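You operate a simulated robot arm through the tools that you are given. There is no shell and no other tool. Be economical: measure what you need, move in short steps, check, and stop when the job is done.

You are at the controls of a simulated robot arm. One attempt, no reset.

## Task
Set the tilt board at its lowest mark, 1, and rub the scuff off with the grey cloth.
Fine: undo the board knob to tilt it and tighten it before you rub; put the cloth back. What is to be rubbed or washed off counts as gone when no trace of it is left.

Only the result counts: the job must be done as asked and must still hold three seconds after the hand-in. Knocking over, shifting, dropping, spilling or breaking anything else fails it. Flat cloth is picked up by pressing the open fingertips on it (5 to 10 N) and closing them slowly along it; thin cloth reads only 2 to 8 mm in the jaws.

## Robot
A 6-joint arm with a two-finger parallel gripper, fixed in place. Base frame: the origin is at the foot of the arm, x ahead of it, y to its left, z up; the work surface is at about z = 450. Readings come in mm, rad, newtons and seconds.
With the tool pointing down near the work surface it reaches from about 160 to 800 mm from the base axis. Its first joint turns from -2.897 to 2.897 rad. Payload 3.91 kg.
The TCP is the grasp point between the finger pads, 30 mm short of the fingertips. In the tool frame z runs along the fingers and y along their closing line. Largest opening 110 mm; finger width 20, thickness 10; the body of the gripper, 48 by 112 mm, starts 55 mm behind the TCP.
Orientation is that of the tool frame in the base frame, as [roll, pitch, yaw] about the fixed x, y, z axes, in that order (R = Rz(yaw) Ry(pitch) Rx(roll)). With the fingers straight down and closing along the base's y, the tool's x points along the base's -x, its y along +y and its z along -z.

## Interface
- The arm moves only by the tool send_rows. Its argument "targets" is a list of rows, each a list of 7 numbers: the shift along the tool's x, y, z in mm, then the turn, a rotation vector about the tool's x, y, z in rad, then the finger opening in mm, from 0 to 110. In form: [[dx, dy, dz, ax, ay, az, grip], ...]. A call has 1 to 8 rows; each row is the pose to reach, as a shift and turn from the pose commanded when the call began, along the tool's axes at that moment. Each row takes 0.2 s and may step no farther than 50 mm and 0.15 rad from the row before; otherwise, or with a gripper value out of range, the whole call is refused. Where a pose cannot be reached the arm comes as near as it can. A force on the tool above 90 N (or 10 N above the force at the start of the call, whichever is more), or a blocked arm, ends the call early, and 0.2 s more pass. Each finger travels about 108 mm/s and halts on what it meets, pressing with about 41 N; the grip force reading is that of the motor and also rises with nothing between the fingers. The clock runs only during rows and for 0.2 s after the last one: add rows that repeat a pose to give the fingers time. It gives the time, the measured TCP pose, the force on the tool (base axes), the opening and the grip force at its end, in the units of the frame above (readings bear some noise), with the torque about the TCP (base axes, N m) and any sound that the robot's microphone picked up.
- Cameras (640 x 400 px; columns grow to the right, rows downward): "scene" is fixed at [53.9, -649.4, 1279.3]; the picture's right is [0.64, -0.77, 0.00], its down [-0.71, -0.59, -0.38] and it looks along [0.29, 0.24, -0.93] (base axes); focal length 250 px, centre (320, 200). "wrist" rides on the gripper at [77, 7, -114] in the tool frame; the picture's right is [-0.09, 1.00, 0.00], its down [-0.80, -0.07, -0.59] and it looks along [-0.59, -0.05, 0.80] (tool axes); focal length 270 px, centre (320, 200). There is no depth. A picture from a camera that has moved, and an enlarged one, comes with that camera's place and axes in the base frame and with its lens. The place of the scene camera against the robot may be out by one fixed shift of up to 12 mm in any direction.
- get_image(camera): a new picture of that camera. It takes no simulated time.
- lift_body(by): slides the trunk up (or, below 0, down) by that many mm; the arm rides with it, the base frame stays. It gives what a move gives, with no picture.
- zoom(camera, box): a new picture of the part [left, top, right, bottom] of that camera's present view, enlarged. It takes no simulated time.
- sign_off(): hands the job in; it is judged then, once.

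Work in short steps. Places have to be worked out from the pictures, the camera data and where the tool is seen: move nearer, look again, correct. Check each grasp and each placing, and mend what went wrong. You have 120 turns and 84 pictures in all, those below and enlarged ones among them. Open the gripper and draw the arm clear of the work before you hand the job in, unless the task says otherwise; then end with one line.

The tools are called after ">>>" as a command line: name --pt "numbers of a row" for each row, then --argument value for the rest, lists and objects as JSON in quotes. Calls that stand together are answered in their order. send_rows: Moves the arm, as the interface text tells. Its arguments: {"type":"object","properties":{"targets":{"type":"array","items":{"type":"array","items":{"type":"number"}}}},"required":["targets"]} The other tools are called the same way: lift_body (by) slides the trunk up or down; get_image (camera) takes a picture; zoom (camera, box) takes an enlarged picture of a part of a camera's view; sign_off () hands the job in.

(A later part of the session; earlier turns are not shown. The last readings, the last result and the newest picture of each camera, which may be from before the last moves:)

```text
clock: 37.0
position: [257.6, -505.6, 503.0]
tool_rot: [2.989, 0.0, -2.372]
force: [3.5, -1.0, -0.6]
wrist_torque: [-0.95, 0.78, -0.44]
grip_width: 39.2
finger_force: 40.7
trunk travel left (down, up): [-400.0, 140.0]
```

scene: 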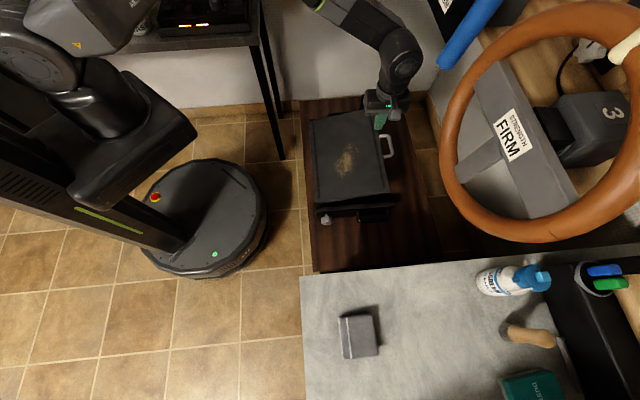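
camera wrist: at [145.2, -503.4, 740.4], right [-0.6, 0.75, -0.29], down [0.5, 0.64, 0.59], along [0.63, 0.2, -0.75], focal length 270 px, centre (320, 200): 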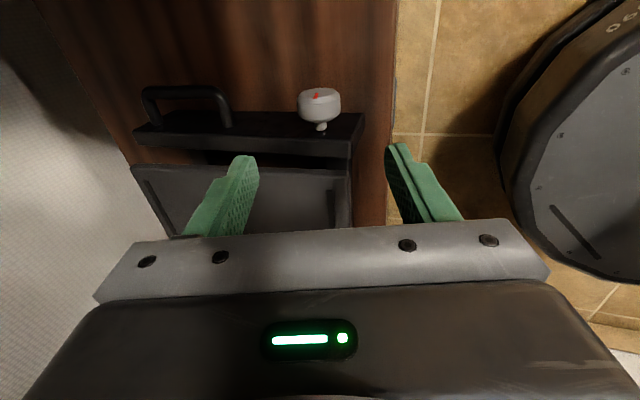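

Torque along the axis is about 1.2 N m. I'll turn a bit further to see whether it meets a stop.

>>> send_rows --pt "0 0 0 -0.12 0 0 20" --pt "0 0 0 -0.25 0 0 20"

>>> zoom --camera "wrist" --box '[200, 100, 440, 240]'

```text
clock: 37.6
position: [257.5, -506.3, 504.1]
tool_rot: [2.742, 0.001, -2.373]
force: [2.4, -0.9, 0.0]
wrist_torque: [-0.65, -0.5, -0.28]
grip_width: 39.2
finger_force: 41.0
trunk travel left (down, up): [-400.0, 140.0]
```

```text
2.67 times, centred on (320, 170) of wrist
camera zoom: at [229.2, -587.8, 613.4], right [-0.58, 0.72, 0.39], down [0.78, 0.34, 0.52], along [0.24, 0.6, -0.76], focal length 721 px, centre (320, 280)
```

zoom: 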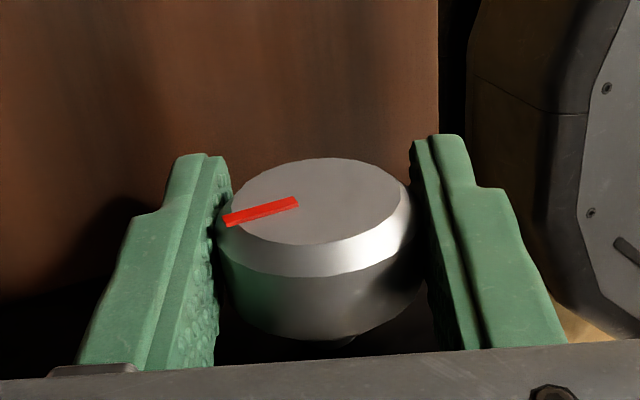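

The red mark is back at its original angle and the fingers slipped at the end, so the knob is tight. I'll release, rise, and head toward the cloth.

>>> send_rows --pt "0 0 0 0 0 0 75" --pt "0 0 -45 0 0 0 75" --pt "0 0 -90 0 0 0 75" --pt "0 0 -135 0.1 0 0 75" --pt "0 0 -180 0.2 0 0 75" --pt "0 0 -225 0.3 0 0 75" --pt "0 0 -270 0.4 0 0 75"

>>> zoom --camera "scene" --box '[290, 80, 450, 240]'

```text
clock: 39.2
position: [333.1, -580.5, 752.0]
tool_rot: [3.141, 0.0, -2.371]
force: [0.0, 0.4, 0.0]
wrist_torque: [0.0, 0.03, 0.01]
grip_width: 75.0
finger_force: 0.0
trunk travel left (down, up): [-400.0, 140.0]
```

```text
2.50 times, centred on (370, 160) of scene
camera zoom: at [53.9, -649.4, 1279.3], right [0.64, -0.77, 0.0], down [-0.71, -0.59, -0.38], along [0.29, 0.24, -0.93], focal length 626 px, centre (195, 300)
```

zoom: 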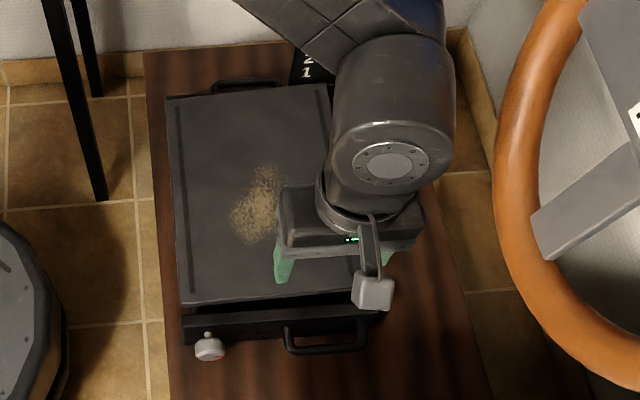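

The board still looks in place. I'll move toward the cloth at a safe height and look.

>>> send_rows --pt "40 7 -8 0 0 0 75" --pt "80 14 -16 0 0 0 75" --pt "120 20 -24 0 0 0 75" --pt "160 27 -32 0 0 0 75" --pt "200 34 -40 0 0 0 75" --pt "240 40 -48 0 0 0 75" --pt "278 47 -48 0 0 0 75"

>>> get_image --camera "wrist"

```text
clock: 40.8
position: [98.7, -741.1, 804.9]
tool_rot: [-3.14, 0.001, -2.37]
force: [-0.2, 0.0, 0.7]
wrist_torque: [-0.01, 0.02, 0.03]
grip_width: 75.0
finger_force: 0.1
trunk travel left (down, up): [-400.0, 140.0]
```

```text
41 pictures are left
camera wrist: at [38.6, -790.0, 918.5], right [-0.63, 0.78, 0.0], down [0.62, 0.51, 0.59], along [0.46, 0.38, -0.8], focal length 270 px, centre (320, 200)
```

wrist: 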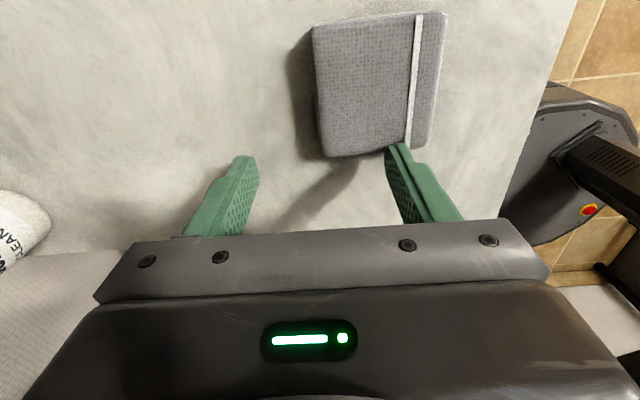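

The cloth table is much higher than the bench, with the cloth's top near z ≈ 757 around (49,-739). I'll rise a little, centre over it, and look again.

>>> send_rows --pt "0 0 -40 0 0 0 75" --pt "18 18 -45 0 0 0 90" --pt "37 37 -45 0 0 0 110"

>>> get_image --camera "wrist"

>>> get_image --camera "scene"

```text
clock: 41.6
position: [45.7, -737.3, 847.1]
tool_rot: [3.14, -0.001, -2.372]
force: [0.1, 0.8, -0.2]
wrist_torque: [0.0, -0.03, 0.04]
grip_width: 109.9
finger_force: 0.0
trunk travel left (down, up): [-400.0, 140.0]
```

```text
40 pictures are left
camera wrist: at [-15.5, -787.5, 962.1], right [-0.63, 0.78, 0.0], down [0.62, 0.51, 0.59], along [0.46, 0.37, -0.8], focal length 270 px, centre (320, 200)
```

wrist: 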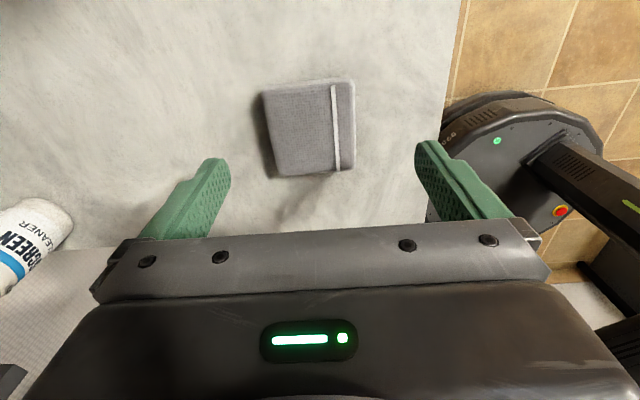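

```text
39 pictures are left
```

scene: 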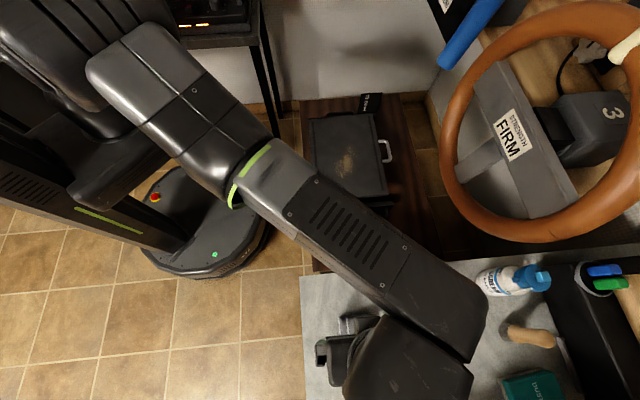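

From the two wrist views, the cloth is at (47,-746) with its top at z ≈ 775. I'll centre on it, open to 50, and go down just short of contact.

>>> send_rows --pt "5 -7 0 0 0 0 70" --pt "5 -7 20 0 0 0 50" --pt "5 -7 34 0 0 0 50" --pt "5 -7 37 0 0 0 50"

>>> zoom --camera "wrist" --box '[180, 80, 460, 240]'

```text
clock: 42.6
position: [46.6, -747.3, 808.8]
tool_rot: [3.141, 0.0, -2.372]
force: [0.2, -0.2, -0.2]
wrist_torque: [-0.02, 0.01, 0.01]
grip_width: 49.9
finger_force: 0.0
trunk travel left (down, up): [-400.0, 140.0]
```

```text
2.29 times, centred on (320, 160) of wrist
camera zoom: at [-12.6, -797.2, 923.7], right [-0.63, 0.78, 0.0], down [0.62, 0.51, 0.59], along [0.46, 0.37, -0.8], focal length 618 px, centre (320, 291)
```

zoom: 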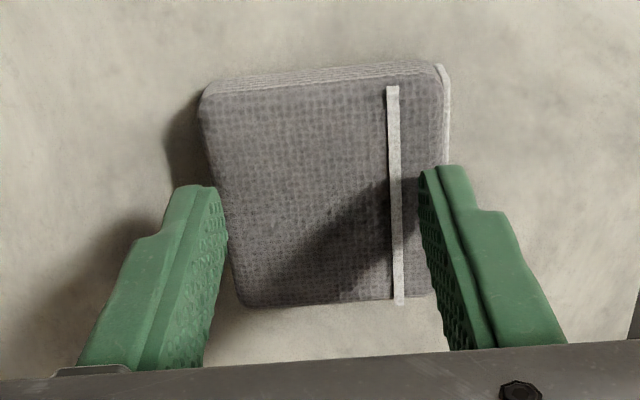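

Pad is about 62 mm wide, top at 765–775. I'll narrow the opening to 36 and lower step by step until 5–10 N.

>>> send_rows --pt "-2 1 0 0 0 0 36" --pt "-2 1 3 0 0 0 36" --pt "-2 1 5 0 0 0 36"

>>> send_rows --pt "0 0 2 0 0 0 36" --pt "0 0 3 0 0 0 36"

>>> send_rows --pt "0 0 2 0 0 0 36" --pt "0 0 3 0 0 0 36"

```text
clock: 43.4
position: [47.5, -746.7, 803.6]
tool_rot: [-3.141, 0.0, -2.372]
force: [0.4, -0.8, -0.5]
wrist_torque: [-0.01, 0.03, 0.0]
grip_width: 36.1
finger_force: 0.1
trunk travel left (down, up): [-400.0, 140.0]
```

```text
clock: 44.0
position: [47.2, -746.2, 802.2]
tool_rot: [-3.14, -0.001, -2.371]
force: [0.9, 2.2, 1.8]
wrist_torque: [0.06, -0.01, 0.0]
grip_width: 36.1
finger_force: 0.0
trunk travel left (down, up): [-400.0, 140.0]
```

```text
clock: 44.6
position: [47.3, -745.9, 801.3]
tool_rot: [-3.138, -0.004, -2.371]
force: [-1.5, 1.2, 19.5]
wrist_torque: [0.1, 0.15, -0.03]
grip_width: 35.9
finger_force: 0.0
trunk travel left (down, up): [-400.0, 140.0]
```

Contact at a tip height of about 771.5; 19.5 N is too much, so I'll ease back 2 mm.

>>> send_rows --pt "0 0 -1.9 0 0 0 36"

```text
clock: 45.0
position: [47.6, -745.0, 801.9]
tool_rot: [-3.139, 0.0, -2.373]
force: [-1.3, -3.4, 17.2]
wrist_torque: [-0.01, 0.1, -0.01]
grip_width: 36.1
finger_force: 0.1
trunk travel left (down, up): [-400.0, 140.0]
```

>>> send_rows --pt "0 0 -1.2 0 0 0 36"

```text
clock: 45.4
position: [46.9, -745.8, 800.9]
tool_rot: [-3.139, -0.002, -2.373]
force: [-2.4, -3.2, 14.2]
wrist_torque: [-0.1, 0.09, 0.0]
grip_width: 36.1
finger_force: 0.0
trunk travel left (down, up): [-400.0, 140.0]
```

Still 14 N, so a bit more relief.

>>> send_rows --pt "0 0 -1.2 0 0 0 36" --pt "0 0 -1.2 0 0 0 36"

```text
clock: 46.0
position: [47.4, -745.8, 801.9]
tool_rot: [3.141, 0.001, -2.371]
force: [-2.5, 0.6, 3.6]
wrist_torque: [0.02, 0.07, -0.04]
grip_width: 35.9
finger_force: 0.1
trunk travel left (down, up): [-400.0, 140.0]
```

3.6 N; pressing 0.6 mm more and closing slowly.

>>> send_rows --pt "0 0 0.6 0 0 0 33" --pt "0 0 0.6 0 0 0 29" --pt "0 0 0.6 0 0 0 25" --pt "0 0 0.6 0 0 0 21" --pt "0 0 0.6 0 0 0 17" --pt "0 0 0.6 0 0 0 13" --pt "0 0 0.6 0 0 0 9" --pt "0 0 0.6 0 0 0 5"

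>>> send_rows --pt "0 0 0 0 0 0 2" --pt "0 0 0 0 0 0 0" --pt "0 0 0 0 0 0 0"

>>> get_image --camera "wrist"

```text
clock: 47.8
position: [48.0, -747.0, 801.6]
tool_rot: [-3.14, -0.002, -2.372]
force: [0.5, 0.6, -0.1]
wrist_torque: [0.02, -0.01, 0.01]
grip_width: 4.7
finger_force: 0.1
trunk travel left (down, up): [-400.0, 140.0]
```

```text
clock: 48.6
position: [48.3, -745.8, 800.8]
tool_rot: [3.141, 0.001, -2.371]
force: [0.2, 0.4, 0.9]
wrist_torque: [-0.02, -0.01, -0.01]
grip_width: 0.1
finger_force: 37.8
trunk travel left (down, up): [-400.0, 140.0]
```

```text
37 pictures are left
camera wrist: at [-11.5, -795.8, 916.8], right [-0.63, 0.78, 0.0], down [0.62, 0.51, 0.59], along [0.46, 0.37, -0.8], focal length 270 px, centre (320, 200)
```

wrist: 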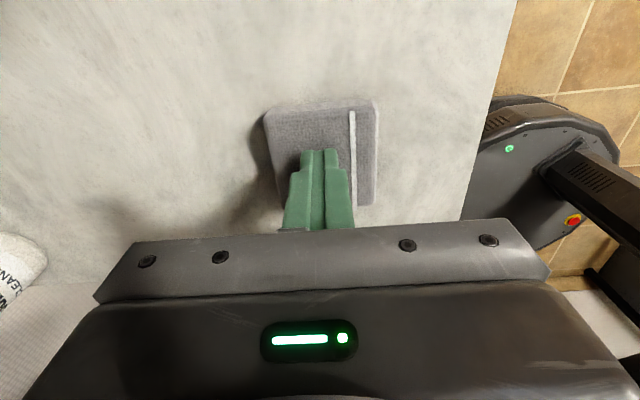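

The fingers closed empty because pressure was lost while closing. I'll retry, keeping the pressure up and checking it mid-closing.

>>> send_rows --pt "0 0 -6 0 0 0 0" --pt "0 0 -6 0 0 0 30" --pt "0 0 -2 0 0 0 30" --pt "0 0 0 0 0 0 30"

>>> send_rows --pt "0 0 1 0 0 0 30" --pt "0 0 1 0 0 0 30"

```text
clock: 49.6
position: [47.3, -745.0, 803.0]
tool_rot: [3.141, 0.001, -2.371]
force: [-0.2, 0.4, 0.8]
wrist_torque: [-0.01, 0.04, 0.0]
grip_width: 30.1
finger_force: 0.0
trunk travel left (down, up): [-400.0, 140.0]
```

```text
clock: 50.2
position: [47.5, -746.7, 801.9]
tool_rot: [3.14, 0.001, -2.371]
force: [0.6, 0.3, 2.5]
wrist_torque: [0.09, -0.01, 0.02]
grip_width: 30.0
finger_force: 0.1
trunk travel left (down, up): [-400.0, 140.0]
```

>>> send_rows --pt "0 0 1.2 0 0 0 30" --pt "0 0 1.2 0 0 0 30"

```text
clock: 50.8
position: [47.1, -746.8, 802.4]
tool_rot: [-3.139, -0.002, -2.373]
force: [1.4, 2.2, 12.0]
wrist_torque: [0.11, 0.01, 0.02]
grip_width: 30.0
finger_force: 0.0
trunk travel left (down, up): [-400.0, 140.0]
```

12 N, so I'll ease 0.3 mm and close slowly in part, checking the force.

>>> send_rows --pt "0 0 -0.3 0 0 0 28" --pt "0 0 -0.3 0 0 0 26" --pt "0 0 -0.3 0 0 0 24" --pt "0 0 -0.3 0 0 0 22"

```text
clock: 51.8
position: [47.3, -746.5, 801.5]
tool_rot: [-3.141, -0.001, -2.37]
force: [-0.7, 1.4, 12.5]
wrist_torque: [0.1, 0.08, 0.01]
grip_width: 25.6
finger_force: 3.6
trunk travel left (down, up): [-400.0, 140.0]
```

The fingers now meet resistance, so the cloth is gathering. Continue slowly with slight relief.

>>> send_rows --pt "0 0 -0.3 0 0 0 20" --pt "0 0 -0.4 0 0 0 18" --pt "0 0 -0.4 0 0 0 16" --pt "0 0 -0.4 0 0 0 14" --pt "0 0 -0.4 0 0 0 12"

```text
clock: 53.0
position: [47.3, -745.7, 802.8]
tool_rot: [-3.14, 0.001, -2.371]
force: [-3.1, 1.9, 10.7]
wrist_torque: [0.08, 0.09, 0.02]
grip_width: 14.5
finger_force: 2.4
trunk travel left (down, up): [-400.0, 140.0]
```

>>> send_rows --pt "0 0 -0.1 0 0 0 10" --pt "0 0 -0.2 0 0 0 8" --pt "0 0 -0.2 0 0 0 6" --pt "0 0 -0.2 0 0 0 4" --pt "0 0 -0.2 0 0 0 2" --pt "0 0 -0.2 0 0 0 0" --pt "0 0 -0.2 0 0 0 0"

>>> zoom --camera "wrist" --box '[180, 80, 460, 240]'

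```text
clock: 54.6
position: [49.1, -746.4, 802.5]
tool_rot: [3.141, 0.0, -2.372]
force: [-1.1, 0.0, 11.2]
wrist_torque: [0.02, 0.03, 0.0]
grip_width: 0.0
finger_force: 37.9
trunk travel left (down, up): [-400.0, 140.0]
```

```text
2.29 times, centred on (320, 160) of wrist
camera zoom: at [-12.0, -795.2, 916.3], right [-0.63, 0.78, 0.0], down [0.62, 0.51, 0.59], along [0.46, 0.37, -0.8], focal length 618 px, centre (320, 291)
```

zoom: 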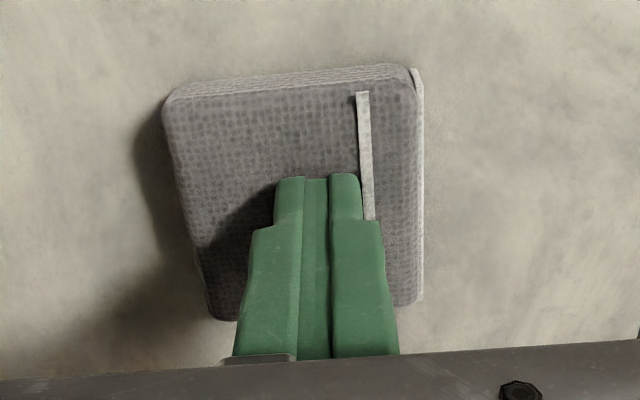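

Closed to zero again, with the force slightly over 10 N. I'll recentre on the pad (6 mm left, 4 mm forward) and retry, aiming for 6–8 N throughout.

>>> send_rows --pt "0 0 -8 0 0 0 0" --pt "-4 -6 -8 0 0 0 25" --pt "-4 -6 -8 0 0 0 40" --pt "-4 -6 -3 0 0 0 40" --pt "-4 -6 -1.5 0 0 0 40"

>>> send_rows --pt "0 0 0.8 0 0 0 40" --pt "0 0 0.8 0 0 0 40"

```text
clock: 55.8
position: [54.0, -749.1, 801.9]
tool_rot: [3.142, 0.001, -2.371]
force: [-0.1, 0.0, 0.8]
wrist_torque: [0.02, -0.02, 0.02]
grip_width: 40.0
finger_force: 0.0
trunk travel left (down, up): [-400.0, 140.0]
```

```text
clock: 56.4
position: [53.5, -748.5, 800.6]
tool_rot: [-3.14, -0.001, -2.372]
force: [0.8, -0.5, 4.5]
wrist_torque: [-0.02, 0.03, -0.01]
grip_width: 40.1
finger_force: 0.2
trunk travel left (down, up): [-400.0, 140.0]
```

>>> send_rows --pt "0 0 0.5 0 0 0 38" --pt "0 0 0.5 0 0 0 36"

>>> send_rows --pt "0 0 0 0 0 0 34" --pt "0 0 0 0 0 0 32" --pt "0 0 0 0 0 0 30"

```text
clock: 57.0
position: [53.9, -747.8, 802.0]
tool_rot: [-3.14, 0.0, -2.372]
force: [0.3, 0.3, 7.6]
wrist_torque: [0.07, -0.05, 0.0]
grip_width: 37.9
finger_force: 1.0
trunk travel left (down, up): [-400.0, 140.0]
```

```text
clock: 57.8
position: [53.5, -747.8, 802.7]
tool_rot: [-3.139, 0.0, -2.372]
force: [-0.5, 1.4, 9.7]
wrist_torque: [0.08, 0.07, 0.0]
grip_width: 32.6
finger_force: 2.3
trunk travel left (down, up): [-400.0, 140.0]
```

>>> send_rows --pt "0 0 -0.3 0 0 0 28" --pt "0 0 -0.3 0 0 0 26" --pt "0 0 -0.3 0 0 0 24" --pt "0 0 -0.3 0 0 0 22"

>>> zoom --camera "wrist" --box '[180, 80, 460, 240]'

```text
clock: 58.8
position: [54.1, -748.4, 802.2]
tool_rot: [-3.138, 0.0, -2.372]
force: [-1.9, 2.3, 8.4]
wrist_torque: [0.05, 0.1, -0.02]
grip_width: 24.0
finger_force: 1.7
trunk travel left (down, up): [-400.0, 140.0]
```

```text
2.29 times, centred on (320, 160) of wrist
camera zoom: at [-5.7, -796.9, 916.4], right [-0.63, 0.78, 0.0], down [0.62, 0.51, 0.59], along [0.46, 0.37, -0.8], focal length 618 px, centre (320, 291)
```

zoom: 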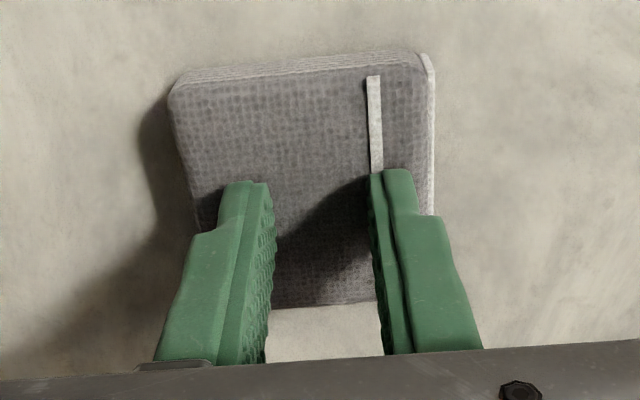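

8 N held; I'll continue closing at this pressure.

>>> send_rows --pt "0 0 0 0 0 0 20" --pt "0 0 0 0 0 0 18" --pt "0 0 0 0 0 0 16" --pt "0 0 0 0 0 0 14" --pt "0 0 0 0 0 0 12"

>>> send_rows --pt "0 0 0 0 0 0 10" --pt "0 0 0 0 0 0 8" --pt "0 0 0 0 0 0 6" --pt "0 0 0 0 0 0 4" --pt "0 0 0 0 0 0 2" --pt "0 0 0 0 0 0 0"

```text
clock: 60.0
position: [54.1, -747.8, 801.3]
tool_rot: [-3.141, 0.0, -2.372]
force: [-1.7, 1.3, 8.4]
wrist_torque: [0.07, 0.06, 0.0]
grip_width: 14.5
finger_force: 1.9
trunk travel left (down, up): [-400.0, 140.0]
```

```text
clock: 61.4
position: [55.4, -747.9, 801.1]
tool_rot: [-3.139, 0.001, -2.371]
force: [-0.9, -1.1, 8.2]
wrist_torque: [0.02, 0.01, -0.01]
grip_width: 0.1
finger_force: 37.7
trunk travel left (down, up): [-400.0, 140.0]
```

The pad behaves as a firm folded block, so pinching doesn't work. I'll grip it across its ~60 mm width instead, starting with lifting, recentring and opening wide.

>>> send_rows --pt "0 0 -15 0 0 0 0" --pt "5 -3.5 -20 0 0 0 25" --pt "5 -3.5 -20 0 0 0 60" --pt "5 -3.5 -20 0 0 0 86" --pt "5 -3.5 -20 0 0 0 86"

>>> zoom --camera "wrist" --box '[180, 80, 460, 240]'

```text
clock: 62.6
position: [53.9, -754.3, 821.9]
tool_rot: [3.141, 0.0, -2.372]
force: [-0.3, 0.1, 1.2]
wrist_torque: [0.01, -0.01, -0.01]
grip_width: 86.0
finger_force: 0.1
trunk travel left (down, up): [-400.0, 140.0]
```

```text
2.29 times, centred on (320, 160) of wrist
camera zoom: at [-6.7, -803.2, 935.9], right [-0.63, 0.78, 0.0], down [0.62, 0.51, 0.59], along [0.46, 0.37, -0.8], focal length 618 px, centre (320, 291)
```

zoom: 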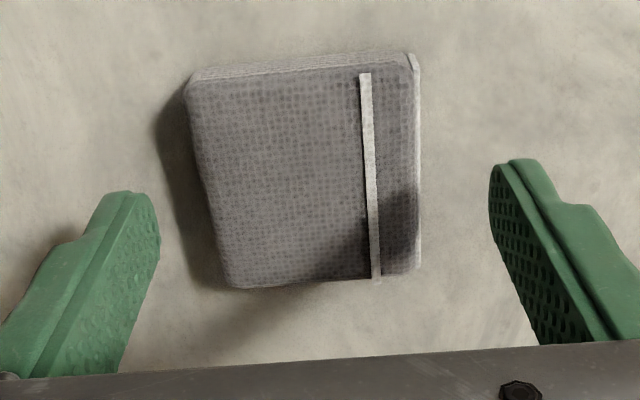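

The pad is aligned with the tool and 59 mm wide. I'll shift 3 mm and lower the fingers beside it.

>>> send_rows --pt "-1.5 -3 10 0 0 0 84" --pt "-1.5 -3 20 0 0 0 84" --pt "-1.5 -3 26 0 0 0 84" --pt "-1.5 -3 28 0 0 0 84"

>>> send_rows --pt "0 0 2 0 0 0 84" --pt "0 0 3 0 0 0 84"

>>> send_rows --pt "0 0 2 0 0 0 84" --pt "0 0 3 0 0 0 84"

```text
clock: 63.6
position: [56.3, -755.7, 793.4]
tool_rot: [3.142, -0.001, -2.371]
force: [0.1, -0.7, -0.4]
wrist_torque: [0.02, 0.02, 0.05]
grip_width: 84.3
finger_force: 0.0
trunk travel left (down, up): [-400.0, 140.0]
```

```text
clock: 64.2
position: [56.5, -755.5, 790.2]
tool_rot: [3.14, -0.002, -2.371]
force: [0.5, -1.0, 0.2]
wrist_torque: [0.0, 0.0, -0.03]
grip_width: 84.0
finger_force: 0.0
trunk travel left (down, up): [-400.0, 140.0]
```

```text
clock: 64.8
position: [55.9, -755.7, 786.5]
tool_rot: [3.141, 0.0, -2.37]
force: [1.1, 0.5, 0.8]
wrist_torque: [-0.02, 0.03, 0.01]
grip_width: 83.9
finger_force: 0.0
trunk travel left (down, up): [-400.0, 140.0]
```

No table contact yet at tip 757, 15 mm below the pad's top. Continue probing.

>>> send_rows --pt "0 0 2 0 0 0 84" --pt "0 0 4 0 0 0 84"

>>> send_rows --pt "0 0 2 0 0 0 84" --pt "0 0 4 0 0 0 84"

>>> zoom --camera "wrist" --box '[180, 80, 460, 240]'

```text
clock: 65.4
position: [55.8, -755.7, 783.4]
tool_rot: [3.14, 0.001, -2.371]
force: [-1.0, 0.1, -1.3]
wrist_torque: [-0.01, 0.01, 0.0]
grip_width: 84.3
finger_force: 0.0
trunk travel left (down, up): [-400.0, 140.0]
```

```text
clock: 66.0
position: [57.5, -755.8, 780.0]
tool_rot: [-3.141, 0.0, -2.372]
force: [-0.3, -1.4, 3.3]
wrist_torque: [0.06, 0.12, 0.04]
grip_width: 84.0
finger_force: 0.2
trunk travel left (down, up): [-400.0, 140.0]
```

```text
2.29 times, centred on (320, 160) of wrist
camera zoom: at [-3.3, -804.4, 894.6], right [-0.63, 0.78, 0.0], down [0.62, 0.51, 0.59], along [0.46, 0.37, -0.8], focal length 618 px, centre (320, 291)
```

zoom: 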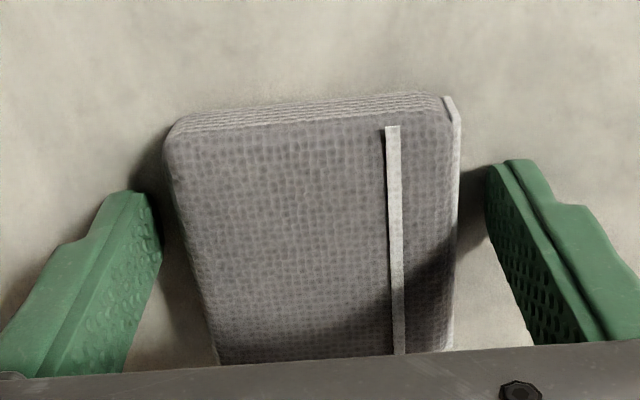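

The table is at z ≈ 750, so the pad is ~22 mm thick. My attempts nudged it about 13 mm from its original centre (≈46.5,-746), so I'll return it there later. Raising the tips to ~758 and gripping.

>>> send_rows --pt "0 0 -8 0 0 0 84" --pt "0 0 -8 0 0 0 70" --pt "0 0 -8 0 0 0 60" --pt "0 0 -8 0 0 0 50" --pt "0 0 -8 0 0 0 40" --pt "0 0 -8 0 0 0 40"

```text
clock: 67.4
position: [56.8, -756.2, 788.0]
tool_rot: [3.14, -0.001, -2.372]
force: [-0.2, 0.5, 0.3]
wrist_torque: [-0.02, -0.01, 0.0]
grip_width: 63.6
finger_force: 40.8
trunk travel left (down, up): [-400.0, 140.0]
```

Gripped at 63.6 mm with 41 N. I'll lift and check.

>>> send_rows --pt "0 0 -20 0 0 0 40" --pt "0 0 -50 0 0 0 40" --pt "0 0 -80 0 0 0 40"

>>> get_image --camera "wrist"

```text
clock: 68.2
position: [57.1, -754.5, 866.2]
tool_rot: [-3.142, 0.0, -2.374]
force: [-0.3, 0.0, -0.2]
wrist_torque: [-0.02, 0.0, -0.02]
grip_width: 63.9
finger_force: 41.0
trunk travel left (down, up): [-400.0, 140.0]
```

```text
32 pictures are left
camera wrist: at [-2.5, -803.5, 981.4], right [-0.63, 0.78, 0.0], down [0.62, 0.51, 0.59], along [0.46, 0.37, -0.8], focal length 270 px, centre (320, 200)
```

wrist: 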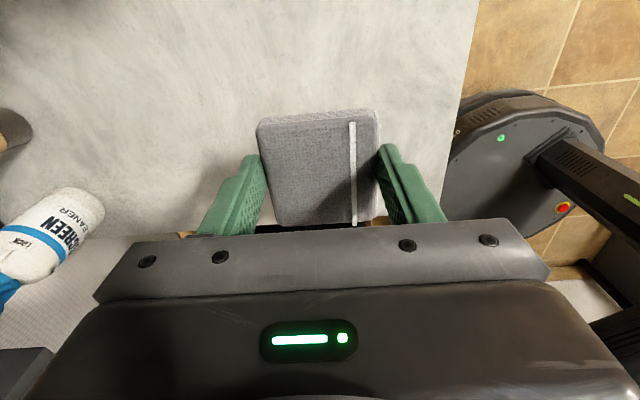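

The pad is held well. I'll carry it back toward the board along the path I already used.

>>> send_rows --pt "-40 -8 3 0 0 0 40" --pt "-80 -16 6 0 0 0 40" --pt "-120 -25 9 0 0 0 40" --pt "-160 -33 12 0 0 0 40" --pt "-200 -41 16 0 0 0 40" --pt "-240 -50 19 0 0 0 40" --pt "-280 -58 22 0 0 0 40" --pt "-320 -66 26 0 0 0 40"

```text
clock: 70.0
position: [333.2, -579.0, 842.6]
tool_rot: [-3.142, -0.001, -2.374]
force: [0.2, -0.2, 0.1]
wrist_torque: [0.01, 0.0, -0.02]
grip_width: 63.6
finger_force: 41.1
trunk travel left (down, up): [-400.0, 140.0]
```

Now down to about 70 mm above the scuff, tilting 0.13 rad to match the board.

>>> send_rows --pt "-31 6 20 0.03 0 0 40" --pt "-62 12 45 0.06 0 0 40" --pt "-93 18 80 0.09 0 0 40" --pt "-124 24 115 0.13 0 0 40" --pt "-155 30 151 0.13 0 0 40" --pt "-184 36 187 0.13 0 0 40"

>>> get_image --camera "wrist"

>>> zoom --camera "scene" --box '[290, 80, 450, 240]'

```text
clock: 71.4
position: [437.7, -424.1, 653.9]
tool_rot: [-3.011, -0.001, -2.371]
force: [0.2, -0.5, -0.2]
wrist_torque: [0.0, 0.01, 0.01]
grip_width: 63.5
finger_force: 41.3
trunk travel left (down, up): [-400.0, 140.0]
```

```text
31 pictures are left
camera wrist: at [368.6, -462.5, 767.8], right [-0.62, 0.77, -0.13], down [0.57, 0.56, 0.6], along [0.53, 0.3, -0.79], focal length 270 px, centre (320, 200)
```

wrist: 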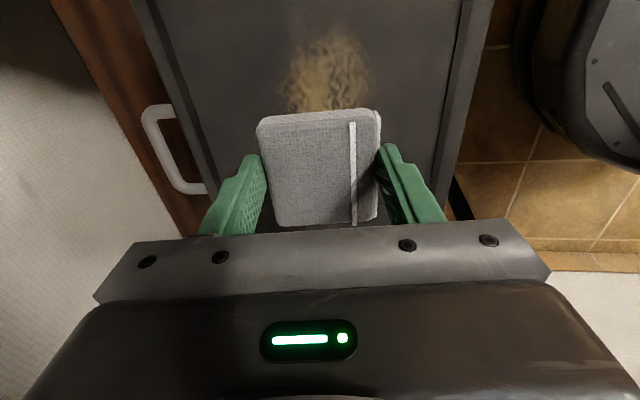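

```text
2.50 times, centred on (370, 160) of scene
camera zoom: at [53.9, -649.4, 1279.3], right [0.64, -0.77, 0.0], down [-0.71, -0.59, -0.38], along [0.29, 0.24, -0.93], focal length 626 px, centre (195, 300)
```

zoom: 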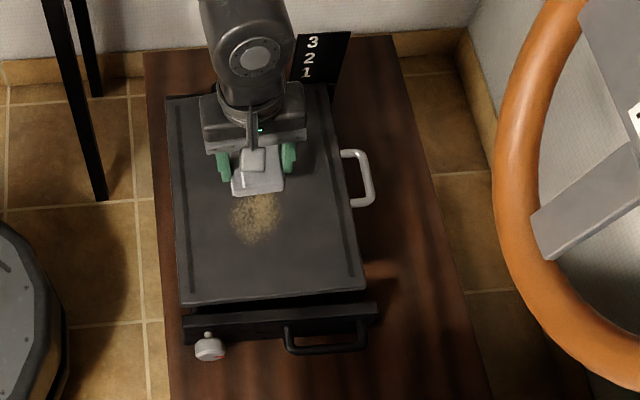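

The pad sits parallel above the scuff, which spans board e1 ≈ 70–200 and e2 ≈ 72–168. I'll descend toward contact.

>>> send_rows --pt "0 0 40 0 0 0 40" --pt "0 0 58 0 0 0 40" --pt "0 0 62 0 0 0 40"

>>> send_rows --pt "0 0 2 0 0 0 40" --pt "0 0 3 0 0 0 40"

>>> send_rows --pt "0 0 1.5 0 0 0 40" --pt "0 0 2.5 0 0 0 40"

```text
clock: 72.2
position: [445.4, -431.4, 592.7]
tool_rot: [-3.012, 0.0, -2.371]
force: [0.2, -0.2, 0.2]
wrist_torque: [-0.02, -0.01, -0.02]
grip_width: 63.8
finger_force: 41.1
trunk travel left (down, up): [-400.0, 140.0]
```

```text
clock: 72.8
position: [444.6, -431.3, 592.1]
tool_rot: [-3.008, 0.0, -2.373]
force: [-0.1, 3.3, 16.0]
wrist_torque: [0.58, 0.18, -0.05]
grip_width: 63.8
finger_force: 41.1
trunk travel left (down, up): [-400.0, 140.0]
```

```text
clock: 73.4
position: [444.4, -431.5, 589.5]
tool_rot: [-3.005, 0.0, -2.373]
force: [-0.9, -1.5, 33.4]
wrist_torque: [0.73, 0.61, 0.01]
grip_width: 64.0
finger_force: 40.9
trunk travel left (down, up): [-400.0, 140.0]
```

Contact at TCP z ≈ 592, and the torque shows the hinge-side edge of the pad touching first. I'll ease off 3 mm and reduce the tilt by 0.03.

>>> send_rows --pt "0 0 -3.5 0 0 0 40" --pt "0 0 -3.5 -0.03 0 0 40" --pt "0 0 -2 -0.03 0 0 40"

```text
clock: 74.2
position: [444.7, -431.2, 589.2]
tool_rot: [-3.044, -0.001, -2.371]
force: [-3.9, 0.6, 8.9]
wrist_torque: [-0.2, -0.12, -0.02]
grip_width: 63.8
finger_force: 41.4
trunk travel left (down, up): [-400.0, 140.0]
```

9 N and nearly balanced. Start rubbing: strokes along the board with a side shift toward the hinge half first.

>>> send_rows --pt "25 0 0 0.01 0 0 40" --pt "50 0 0 0.01 0 0 40" --pt "25 8 0 0.01 0 0 40" --pt "0 12 0 0.01 0 0 40" --pt "-25 16 0 0.01 0 0 40" --pt "0 20 0 0.01 0 0 40" --pt "25 20 0 0.01 0 0 40" --pt "50 20 0 0.01 0 0 40"

>>> send_rows --pt "-25 0 0 0 0 0 40" --pt "-50 0 0 0 0 0 40" --pt "-75 -10 0 0 0 0 40" --pt "-100 -20 0 0 0 0 40" --pt "-100 -40 0 0 0 0 40" --pt "-75 -40 0 0 0 0 40" --pt "-50 -40 0 0 0 0 40" --pt "-25 -40 0 0 0 0 40"

>>> zoom --camera "scene" --box '[290, 80, 450, 240]'

```text
clock: 76.0
position: [395.6, -453.4, 588.1]
tool_rot: [-3.031, 0.0, -2.371]
force: [-0.3, -0.4, -0.2]
wrist_torque: [-0.01, 0.05, 0.03]
grip_width: 64.1
finger_force: 40.9
trunk travel left (down, up): [-400.0, 140.0]
```

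```text
clock: 77.8
position: [440.7, -464.2, 591.1]
tool_rot: [-3.032, 0.0, -2.369]
force: [1.3, 0.0, 0.0]
wrist_torque: [0.01, 0.0, 0.0]
grip_width: 64.0
finger_force: 41.1
trunk travel left (down, up): [-400.0, 140.0]
```

```text
2.50 times, centred on (370, 160) of scene
camera zoom: at [53.9, -649.4, 1279.3], right [0.64, -0.77, 0.0], down [-0.71, -0.59, -0.38], along [0.29, 0.24, -0.93], focal length 626 px, centre (195, 300)
```

zoom: 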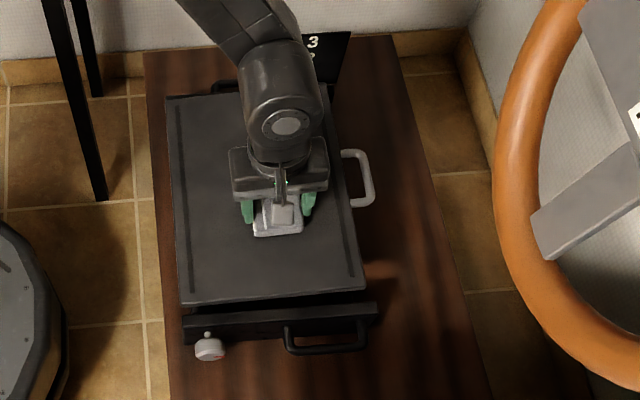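

Much of the scuff already looks gone, but contact was lost. I'll press again and check the force.

>>> send_rows --pt "0 0 1 0 0 0 40" --pt "0 0 2 0 0 0 40"

>>> send_rows --pt "0 0 1 0 0 0 40" --pt "0 0 1.5 0 0 0 40"

```text
clock: 78.4
position: [440.9, -464.9, 591.9]
tool_rot: [-3.028, 0.002, -2.373]
force: [-0.8, 1.8, 11.0]
wrist_torque: [0.36, 0.2, 0.01]
grip_width: 63.8
finger_force: 40.9
trunk travel left (down, up): [-400.0, 140.0]
```

```text
clock: 79.0
position: [441.5, -464.0, 591.9]
tool_rot: [-3.027, -0.001, -2.372]
force: [-5.2, 2.1, 30.8]
wrist_torque: [0.78, 0.74, 0.11]
grip_width: 63.8
finger_force: 40.7
trunk travel left (down, up): [-400.0, 140.0]
```

Hard contact again on the hinge-side edge; I'll ease 1.5 mm and trim the tilt by -0.01, then rub this side.

>>> send_rows --pt "0 0 -1.5 -0.01 0 0 40" --pt "0 0 -1.3 -0.01 0 0 40"

>>> send_rows --pt "-25 0 0 0 0 0 40" --pt "-50 0 0 0 0 0 40" --pt "-25 6 0 0 0 0 40" --pt "0 6 0 0 0 0 40" --pt "25 6 0 0 0 0 40" --pt "0 14 0 0 0 0 40" --pt "-25 14 0 0 0 0 40" --pt "-50 14 0 0 0 0 40"

```text
clock: 79.6
position: [441.8, -464.8, 590.0]
tool_rot: [-3.039, 0.001, -2.371]
force: [0.1, -2.9, 24.9]
wrist_torque: [0.4, 0.49, 0.07]
grip_width: 63.8
finger_force: 40.9
trunk travel left (down, up): [-400.0, 140.0]
```

```text
clock: 81.4
position: [466.0, -418.1, 590.2]
tool_rot: [-3.039, 0.001, -2.37]
force: [-4.1, 0.1, 22.6]
wrist_torque: [0.14, 0.36, 0.15]
grip_width: 64.1
finger_force: 40.5
trunk travel left (down, up): [-400.0, 140.0]
```

Good contact at 23 N. Continue over the near end and the hinge side with slightly less force.

>>> send_rows --pt "25 5 -0.5 0 0 0 40" --pt "50 10 -0.5 0 0 0 40" --pt "75 15 -0.5 0 0 0 40" --pt "90 20 -0.5 0 0 0 40" --pt "65 26 -0.5 0 0 0 40" --pt "40 26 -0.5 0 0 0 40" --pt "15 26 -0.5 0 0 0 40" --pt "-10 20 -0.5 0 0 0 40"

>>> send_rows --pt "25 -4 0 0 0 0 40" --pt "50 -8 0 0 0 0 40" --pt "75 -12 0 0 0 0 40" --pt "100 -16 0 0 0 0 40" --pt "75 -24 0 0 0 0 40" --pt "50 -28 0 0 0 0 40" --pt "25 -32 0 0 0 0 40" --pt "0 -36 0 0 0 0 40"

```text
clock: 83.2
position: [459.7, -394.7, 586.8]
tool_rot: [-3.04, 0.0, -2.372]
force: [-7.3, -0.4, 21.5]
wrist_torque: [0.08, 0.43, 0.1]
grip_width: 63.8
finger_force: 41.4
trunk travel left (down, up): [-400.0, 140.0]
```

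```text
clock: 85.0
position: [484.7, -424.0, 590.5]
tool_rot: [-3.041, -0.001, -2.373]
force: [0.6, -0.7, -0.8]
wrist_torque: [-0.01, 0.0, 0.03]
grip_width: 63.7
finger_force: 41.3
trunk travel left (down, up): [-400.0, 140.0]
```

I'll lift away and look at what remains.

>>> send_rows --pt "0 0 -40 0 0 0 40" --pt "-40 0 -70 0 0 0 40" --pt "-80 0 -95 0 0 0 40"

>>> get_image --camera "wrist"

>>> zoom --camera "scene" --box '[290, 80, 450, 240]'

```text
clock: 85.8
position: [537.1, -361.7, 688.3]
tool_rot: [-3.041, 0.0, -2.37]
force: [0.4, 0.5, -1.3]
wrist_torque: [0.03, -0.01, -0.02]
grip_width: 63.9
finger_force: 41.5
trunk travel left (down, up): [-400.0, 140.0]
```

```text
28 pictures are left
camera wrist: at [469.6, -402.9, 800.6], right [-0.63, 0.77, -0.1], down [0.58, 0.55, 0.6], along [0.52, 0.32, -0.79], focal length 270 px, centre (320, 200)
```

wrist: 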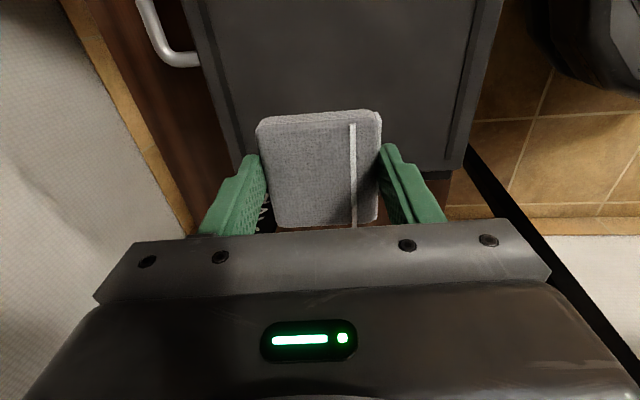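

```text
2.50 times, centred on (370, 160) of scene
camera zoom: at [53.9, -649.4, 1279.3], right [0.64, -0.77, 0.0], down [-0.71, -0.59, -0.38], along [0.29, 0.24, -0.93], focal length 626 px, centre (195, 300)
```

zoom: 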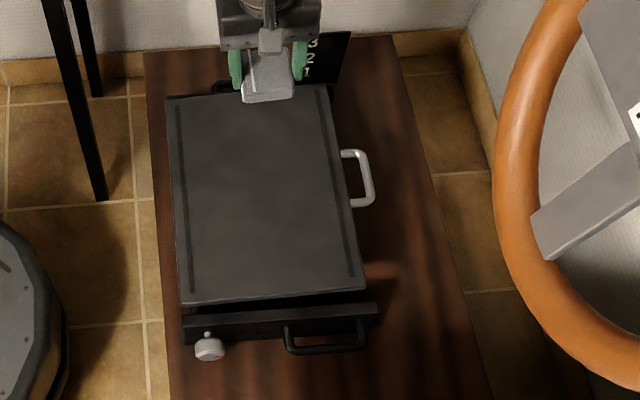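

The scuff seems gone. I'll zoom in closely to check for traces.

>>> zoom --camera "scene" --box '[325, 125, 395, 195]'

>>> zoom --camera "wrist" --box '[190, 0, 490, 140]'

```text
5.71 times, centred on (360, 160) of scene
camera zoom: at [53.9, -649.4, 1279.3], right [0.64, -0.77, 0.0], down [-0.71, -0.59, -0.38], along [0.29, 0.24, -0.93], focal length 1430 px, centre (91, 429)
```

zoom: 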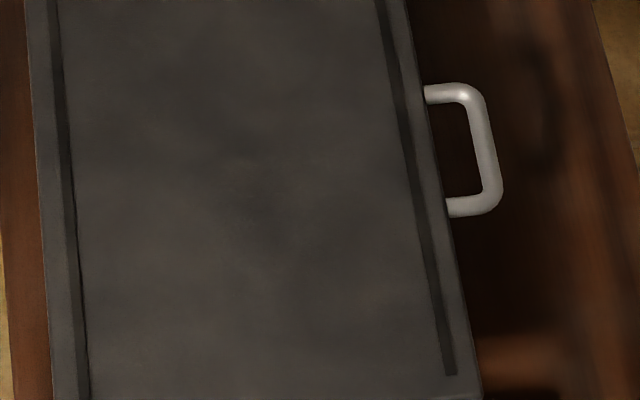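

```text
2.13 times, centred on (340, 70) of wrist
camera zoom: at [469.6, -402.9, 800.6], right [-0.63, 0.77, -0.1], down [0.58, 0.55, 0.6], along [0.52, 0.32, -0.79], focal length 577 px, centre (277, 477)
```

zoom: 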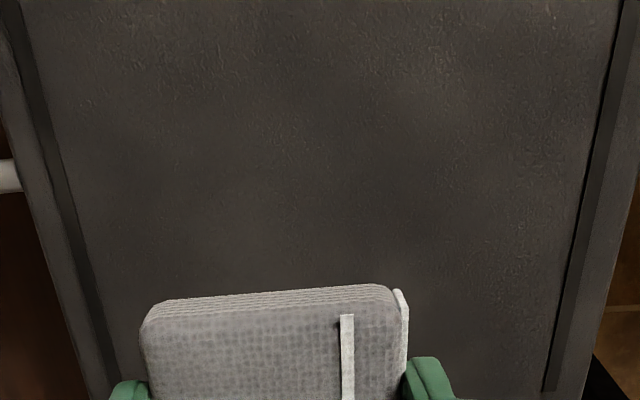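

It looks clean here. I'll move back along the board to check the near part of the scuff area up close.

>>> send_rows --pt "40 0 0 0 0 0 40" --pt "80 0 0 0 0 0 40" --pt "120 0 0 0 0 0 40" --pt "150 0 0 0 0 0 40"

>>> zoom --camera "wrist" --box '[170, 0, 490, 150]'

```text
clock: 86.8
position: [429.5, -466.0, 687.1]
tool_rot: [-3.042, 0.0, -2.371]
force: [-0.2, -0.3, 0.1]
wrist_torque: [-0.04, 0.0, -0.01]
grip_width: 63.7
finger_force: 40.9
trunk travel left (down, up): [-400.0, 140.0]
```

```text
2.00 times, centred on (330, 75) of wrist
camera zoom: at [360.6, -507.8, 799.7], right [-0.63, 0.77, -0.1], down [0.58, 0.55, 0.6], along [0.52, 0.32, -0.79], focal length 541 px, centre (300, 450)
```

zoom: 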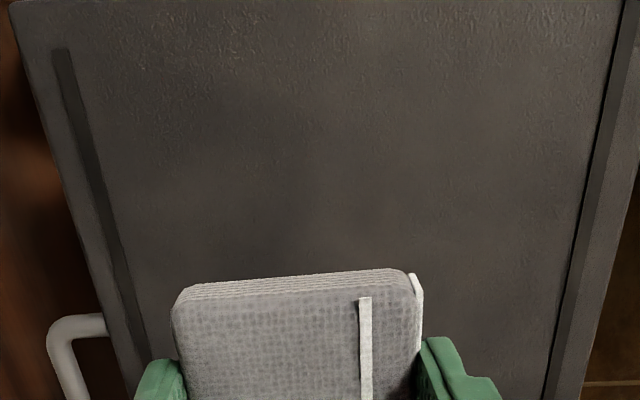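

Clean to the eye. For safety I'll make one more light pass over the whole scuff area.

>>> send_rows --pt "0 5 45 0 0 0 40" --pt "0 10 85 0 0 0 40" --pt "0 10 95 0 0 0 40" --pt "0 10 97 0 0 0 40"

>>> send_rows --pt "0 0 1 0 0 0 40" --pt "0 0 1.5 0 0 0 40"

```text
clock: 87.8
position: [427.4, -465.1, 589.5]
tool_rot: [-3.041, 0.0, -2.372]
force: [-2.7, 1.3, 11.2]
wrist_torque: [0.32, 0.29, 0.0]
grip_width: 63.7
finger_force: 41.2
trunk travel left (down, up): [-400.0, 140.0]
```

```text
clock: 88.4
position: [427.3, -466.1, 589.6]
tool_rot: [-3.036, 0.001, -2.372]
force: [-5.7, 1.6, 32.4]
wrist_torque: [0.81, 0.83, 0.11]
grip_width: 63.6
finger_force: 40.7
trunk travel left (down, up): [-400.0, 140.0]
```

Still edge-heavy; trim tilt by -0.03 more and ease slightly, then rub a serpentine.

>>> send_rows --pt "0 0 -0.8 -0.03 0 0 40" --pt "0 0 -0.8 -0.03 0 0 40"

```text
clock: 89.0
position: [427.8, -466.2, 588.7]
tool_rot: [-3.066, 0.0, -2.373]
force: [-1.3, -4.4, 27.0]
wrist_torque: [-0.77, -0.59, -0.11]
grip_width: 63.6
finger_force: 40.7
trunk travel left (down, up): [-400.0, 140.0]
```

>>> send_rows --pt "0 0 -0.5 0.015 0 0 40" --pt "25 0 -0.5 0.015 0 0 40" --pt "40 0 -0.5 0.015 0 0 40" --pt "15 0 -0.5 0.015 0 0 40" --pt "-15 0 -0.5 0.015 0 0 40" --pt "-45 0 -0.5 0.015 0 0 40" --pt "-75 -5 -0.5 0.015 0 0 40" --pt "-90 -15 -0.5 0.015 0 0 40"

>>> send_rows --pt "25 -5 0 0 0 0 40" --pt "50 -8 0 0 0 0 40" --pt "75 -8 0 0 0 0 40" --pt "100 -5 0 0 0 0 40" --pt "120 15 0 0 0 0 40" --pt "95 30 0 0 0 0 40" --pt "70 38 0 0 0 0 40" --pt "45 38 0 0 0 0 40"

>>> send_rows --pt "-25 0 0 0 0 0 40" --pt "-45 0 0 0 0 0 40" --pt "-45 -15 0 0 0 0 40" --pt "-20 -18 0 0 0 0 40" --pt "5 -18 0 0 0 0 40" --pt "30 -18 0 0 0 0 40" --pt "55 -18 0 0 0 0 40" --pt "75 -18 0 0 0 0 40"

```text
clock: 90.8
position: [504.2, -410.2, 589.4]
tool_rot: [-3.058, 0.0, -2.373]
force: [-5.3, 2.1, 13.3]
wrist_torque: [0.07, 0.19, 0.08]
grip_width: 63.6
finger_force: 40.9
trunk travel left (down, up): [-400.0, 140.0]
```

```text
clock: 92.6
position: [445.3, -416.4, 587.5]
tool_rot: [-3.056, 0.001, -2.373]
force: [-5.6, -1.9, 20.9]
wrist_torque: [0.01, 0.3, 0.07]
grip_width: 63.5
finger_force: 41.1
trunk travel left (down, up): [-400.0, 140.0]
```

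```text
clock: 94.4
position: [403.4, -483.3, 587.7]
tool_rot: [-3.055, -0.001, -2.372]
force: [1.7, 5.5, 21.6]
wrist_torque: [0.34, -0.05, -0.09]
grip_width: 63.6
finger_force: 40.9
trunk travel left (down, up): [-400.0, 140.0]
```

The passes are done with solid contact. I'll lift off, untilt and take a last look at the board.

>>> send_rows --pt "0 0 -45 0 0 0 40" --pt "0 0 -90 -0.02 0 0 40" --pt "0 0 -135 -0.04 0 0 40" --pt "0 0 -180 -0.06 0 0 40" --pt "0 0 -225 -0.085 0 0 40" --pt "0 0 -255 -0.085 0 0 40"

>>> get_image --camera "wrist"

```text
clock: 95.8
position: [386.3, -466.0, 843.2]
tool_rot: [3.139, 0.0, -2.373]
force: [-0.1, 0.4, -0.5]
wrist_torque: [-0.01, -0.01, 0.03]
grip_width: 63.8
finger_force: 40.6
trunk travel left (down, up): [-400.0, 140.0]
```

```text
23 pictures are left
camera wrist: at [328.0, -515.0, 956.7], right [-0.63, 0.78, 0.0], down [0.62, 0.51, 0.59], along [0.46, 0.38, -0.8], focal length 270 px, centre (320, 200)
```

wrist: 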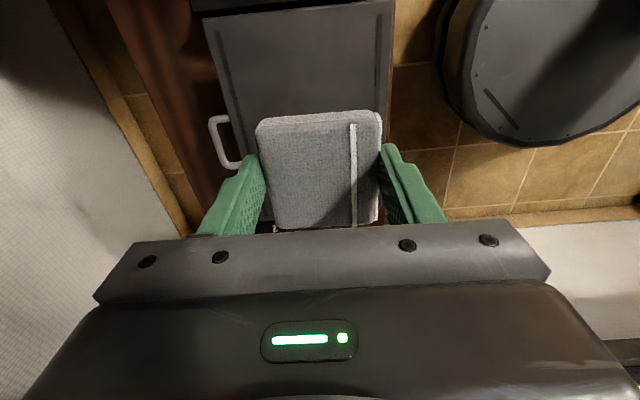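

The board is clean. Carrying the cloth back at height.

>>> send_rows --pt "49 0 -4 0 0 0 40" --pt "98 0 -8 0 0 0 40" --pt "147 1 -12 0 0 0 40" --pt "196 1 -16 0 0 0 40" --pt "245 1 -20 0 0 0 40" --pt "294 2 -23 0 0 0 40" --pt "343 2 -26 0 0 0 40" --pt "390 2 -27 0 0 0 40"

```text
clock: 97.6
position: [106.9, -736.8, 867.4]
tool_rot: [-3.141, -0.001, -2.372]
force: [-0.1, 0.8, -1.0]
wrist_torque: [0.0, -0.01, -0.01]
grip_width: 63.8
finger_force: 41.1
trunk travel left (down, up): [-400.0, 140.0]
```

Now over the original spot, lowering to just above the table.

>>> send_rows --pt "24 18 10 0 0 0 40" --pt "48 35 20 0 0 0 40" --pt "48 35 50 0 0 0 40" --pt "48 35 70 0 0 0 40" --pt "48 35 76 0 0 0 40"

>>> send_rows --pt "0 0 2 0 0 0 40" --pt "0 0 3 0 0 0 40"

```text
clock: 98.8
position: [47.9, -745.7, 791.7]
tool_rot: [-3.141, 0.001, -2.371]
force: [0.4, -0.4, -0.3]
wrist_torque: [0.0, 0.01, -0.02]
grip_width: 63.7
finger_force: 41.0
trunk travel left (down, up): [-400.0, 140.0]
```

```text
clock: 99.4
position: [47.7, -746.0, 788.7]
tool_rot: [-3.142, 0.0, -2.372]
force: [-0.7, 0.5, 0.0]
wrist_torque: [0.04, -0.03, 0.04]
grip_width: 63.6
finger_force: 40.6
trunk travel left (down, up): [-400.0, 140.0]
```

>>> send_rows --pt "0 0 0.7 0 0 0 40" --pt "0 0 1.4 0 0 0 40"

```text
clock: 100.0
position: [48.7, -746.3, 786.2]
tool_rot: [3.141, 0.0, -2.373]
force: [-0.3, 0.1, -1.1]
wrist_torque: [-0.01, 0.02, 0.01]
grip_width: 63.6
finger_force: 41.5
trunk travel left (down, up): [-400.0, 140.0]
```

Not yet touching; a little lower.

>>> send_rows --pt "0 0 0.8 0 0 0 40" --pt "0 0 1.5 0 0 0 40"

```text
clock: 100.6
position: [47.4, -745.6, 784.6]
tool_rot: [3.141, -0.003, -2.372]
force: [0.0, -1.4, 0.2]
wrist_torque: [0.01, 0.01, 0.0]
grip_width: 63.7
finger_force: 41.1
trunk travel left (down, up): [-400.0, 140.0]
```

>>> send_rows --pt "0 0 0.8 0 0 0 40" --pt "0 0 1.6 0 0 0 40"

```text
clock: 101.2
position: [48.7, -745.5, 785.3]
tool_rot: [-3.14, -0.001, -2.372]
force: [1.3, 0.1, 3.7]
wrist_torque: [-0.03, -0.13, 0.05]
grip_width: 63.7
finger_force: 41.2
trunk travel left (down, up): [-400.0, 140.0]
```

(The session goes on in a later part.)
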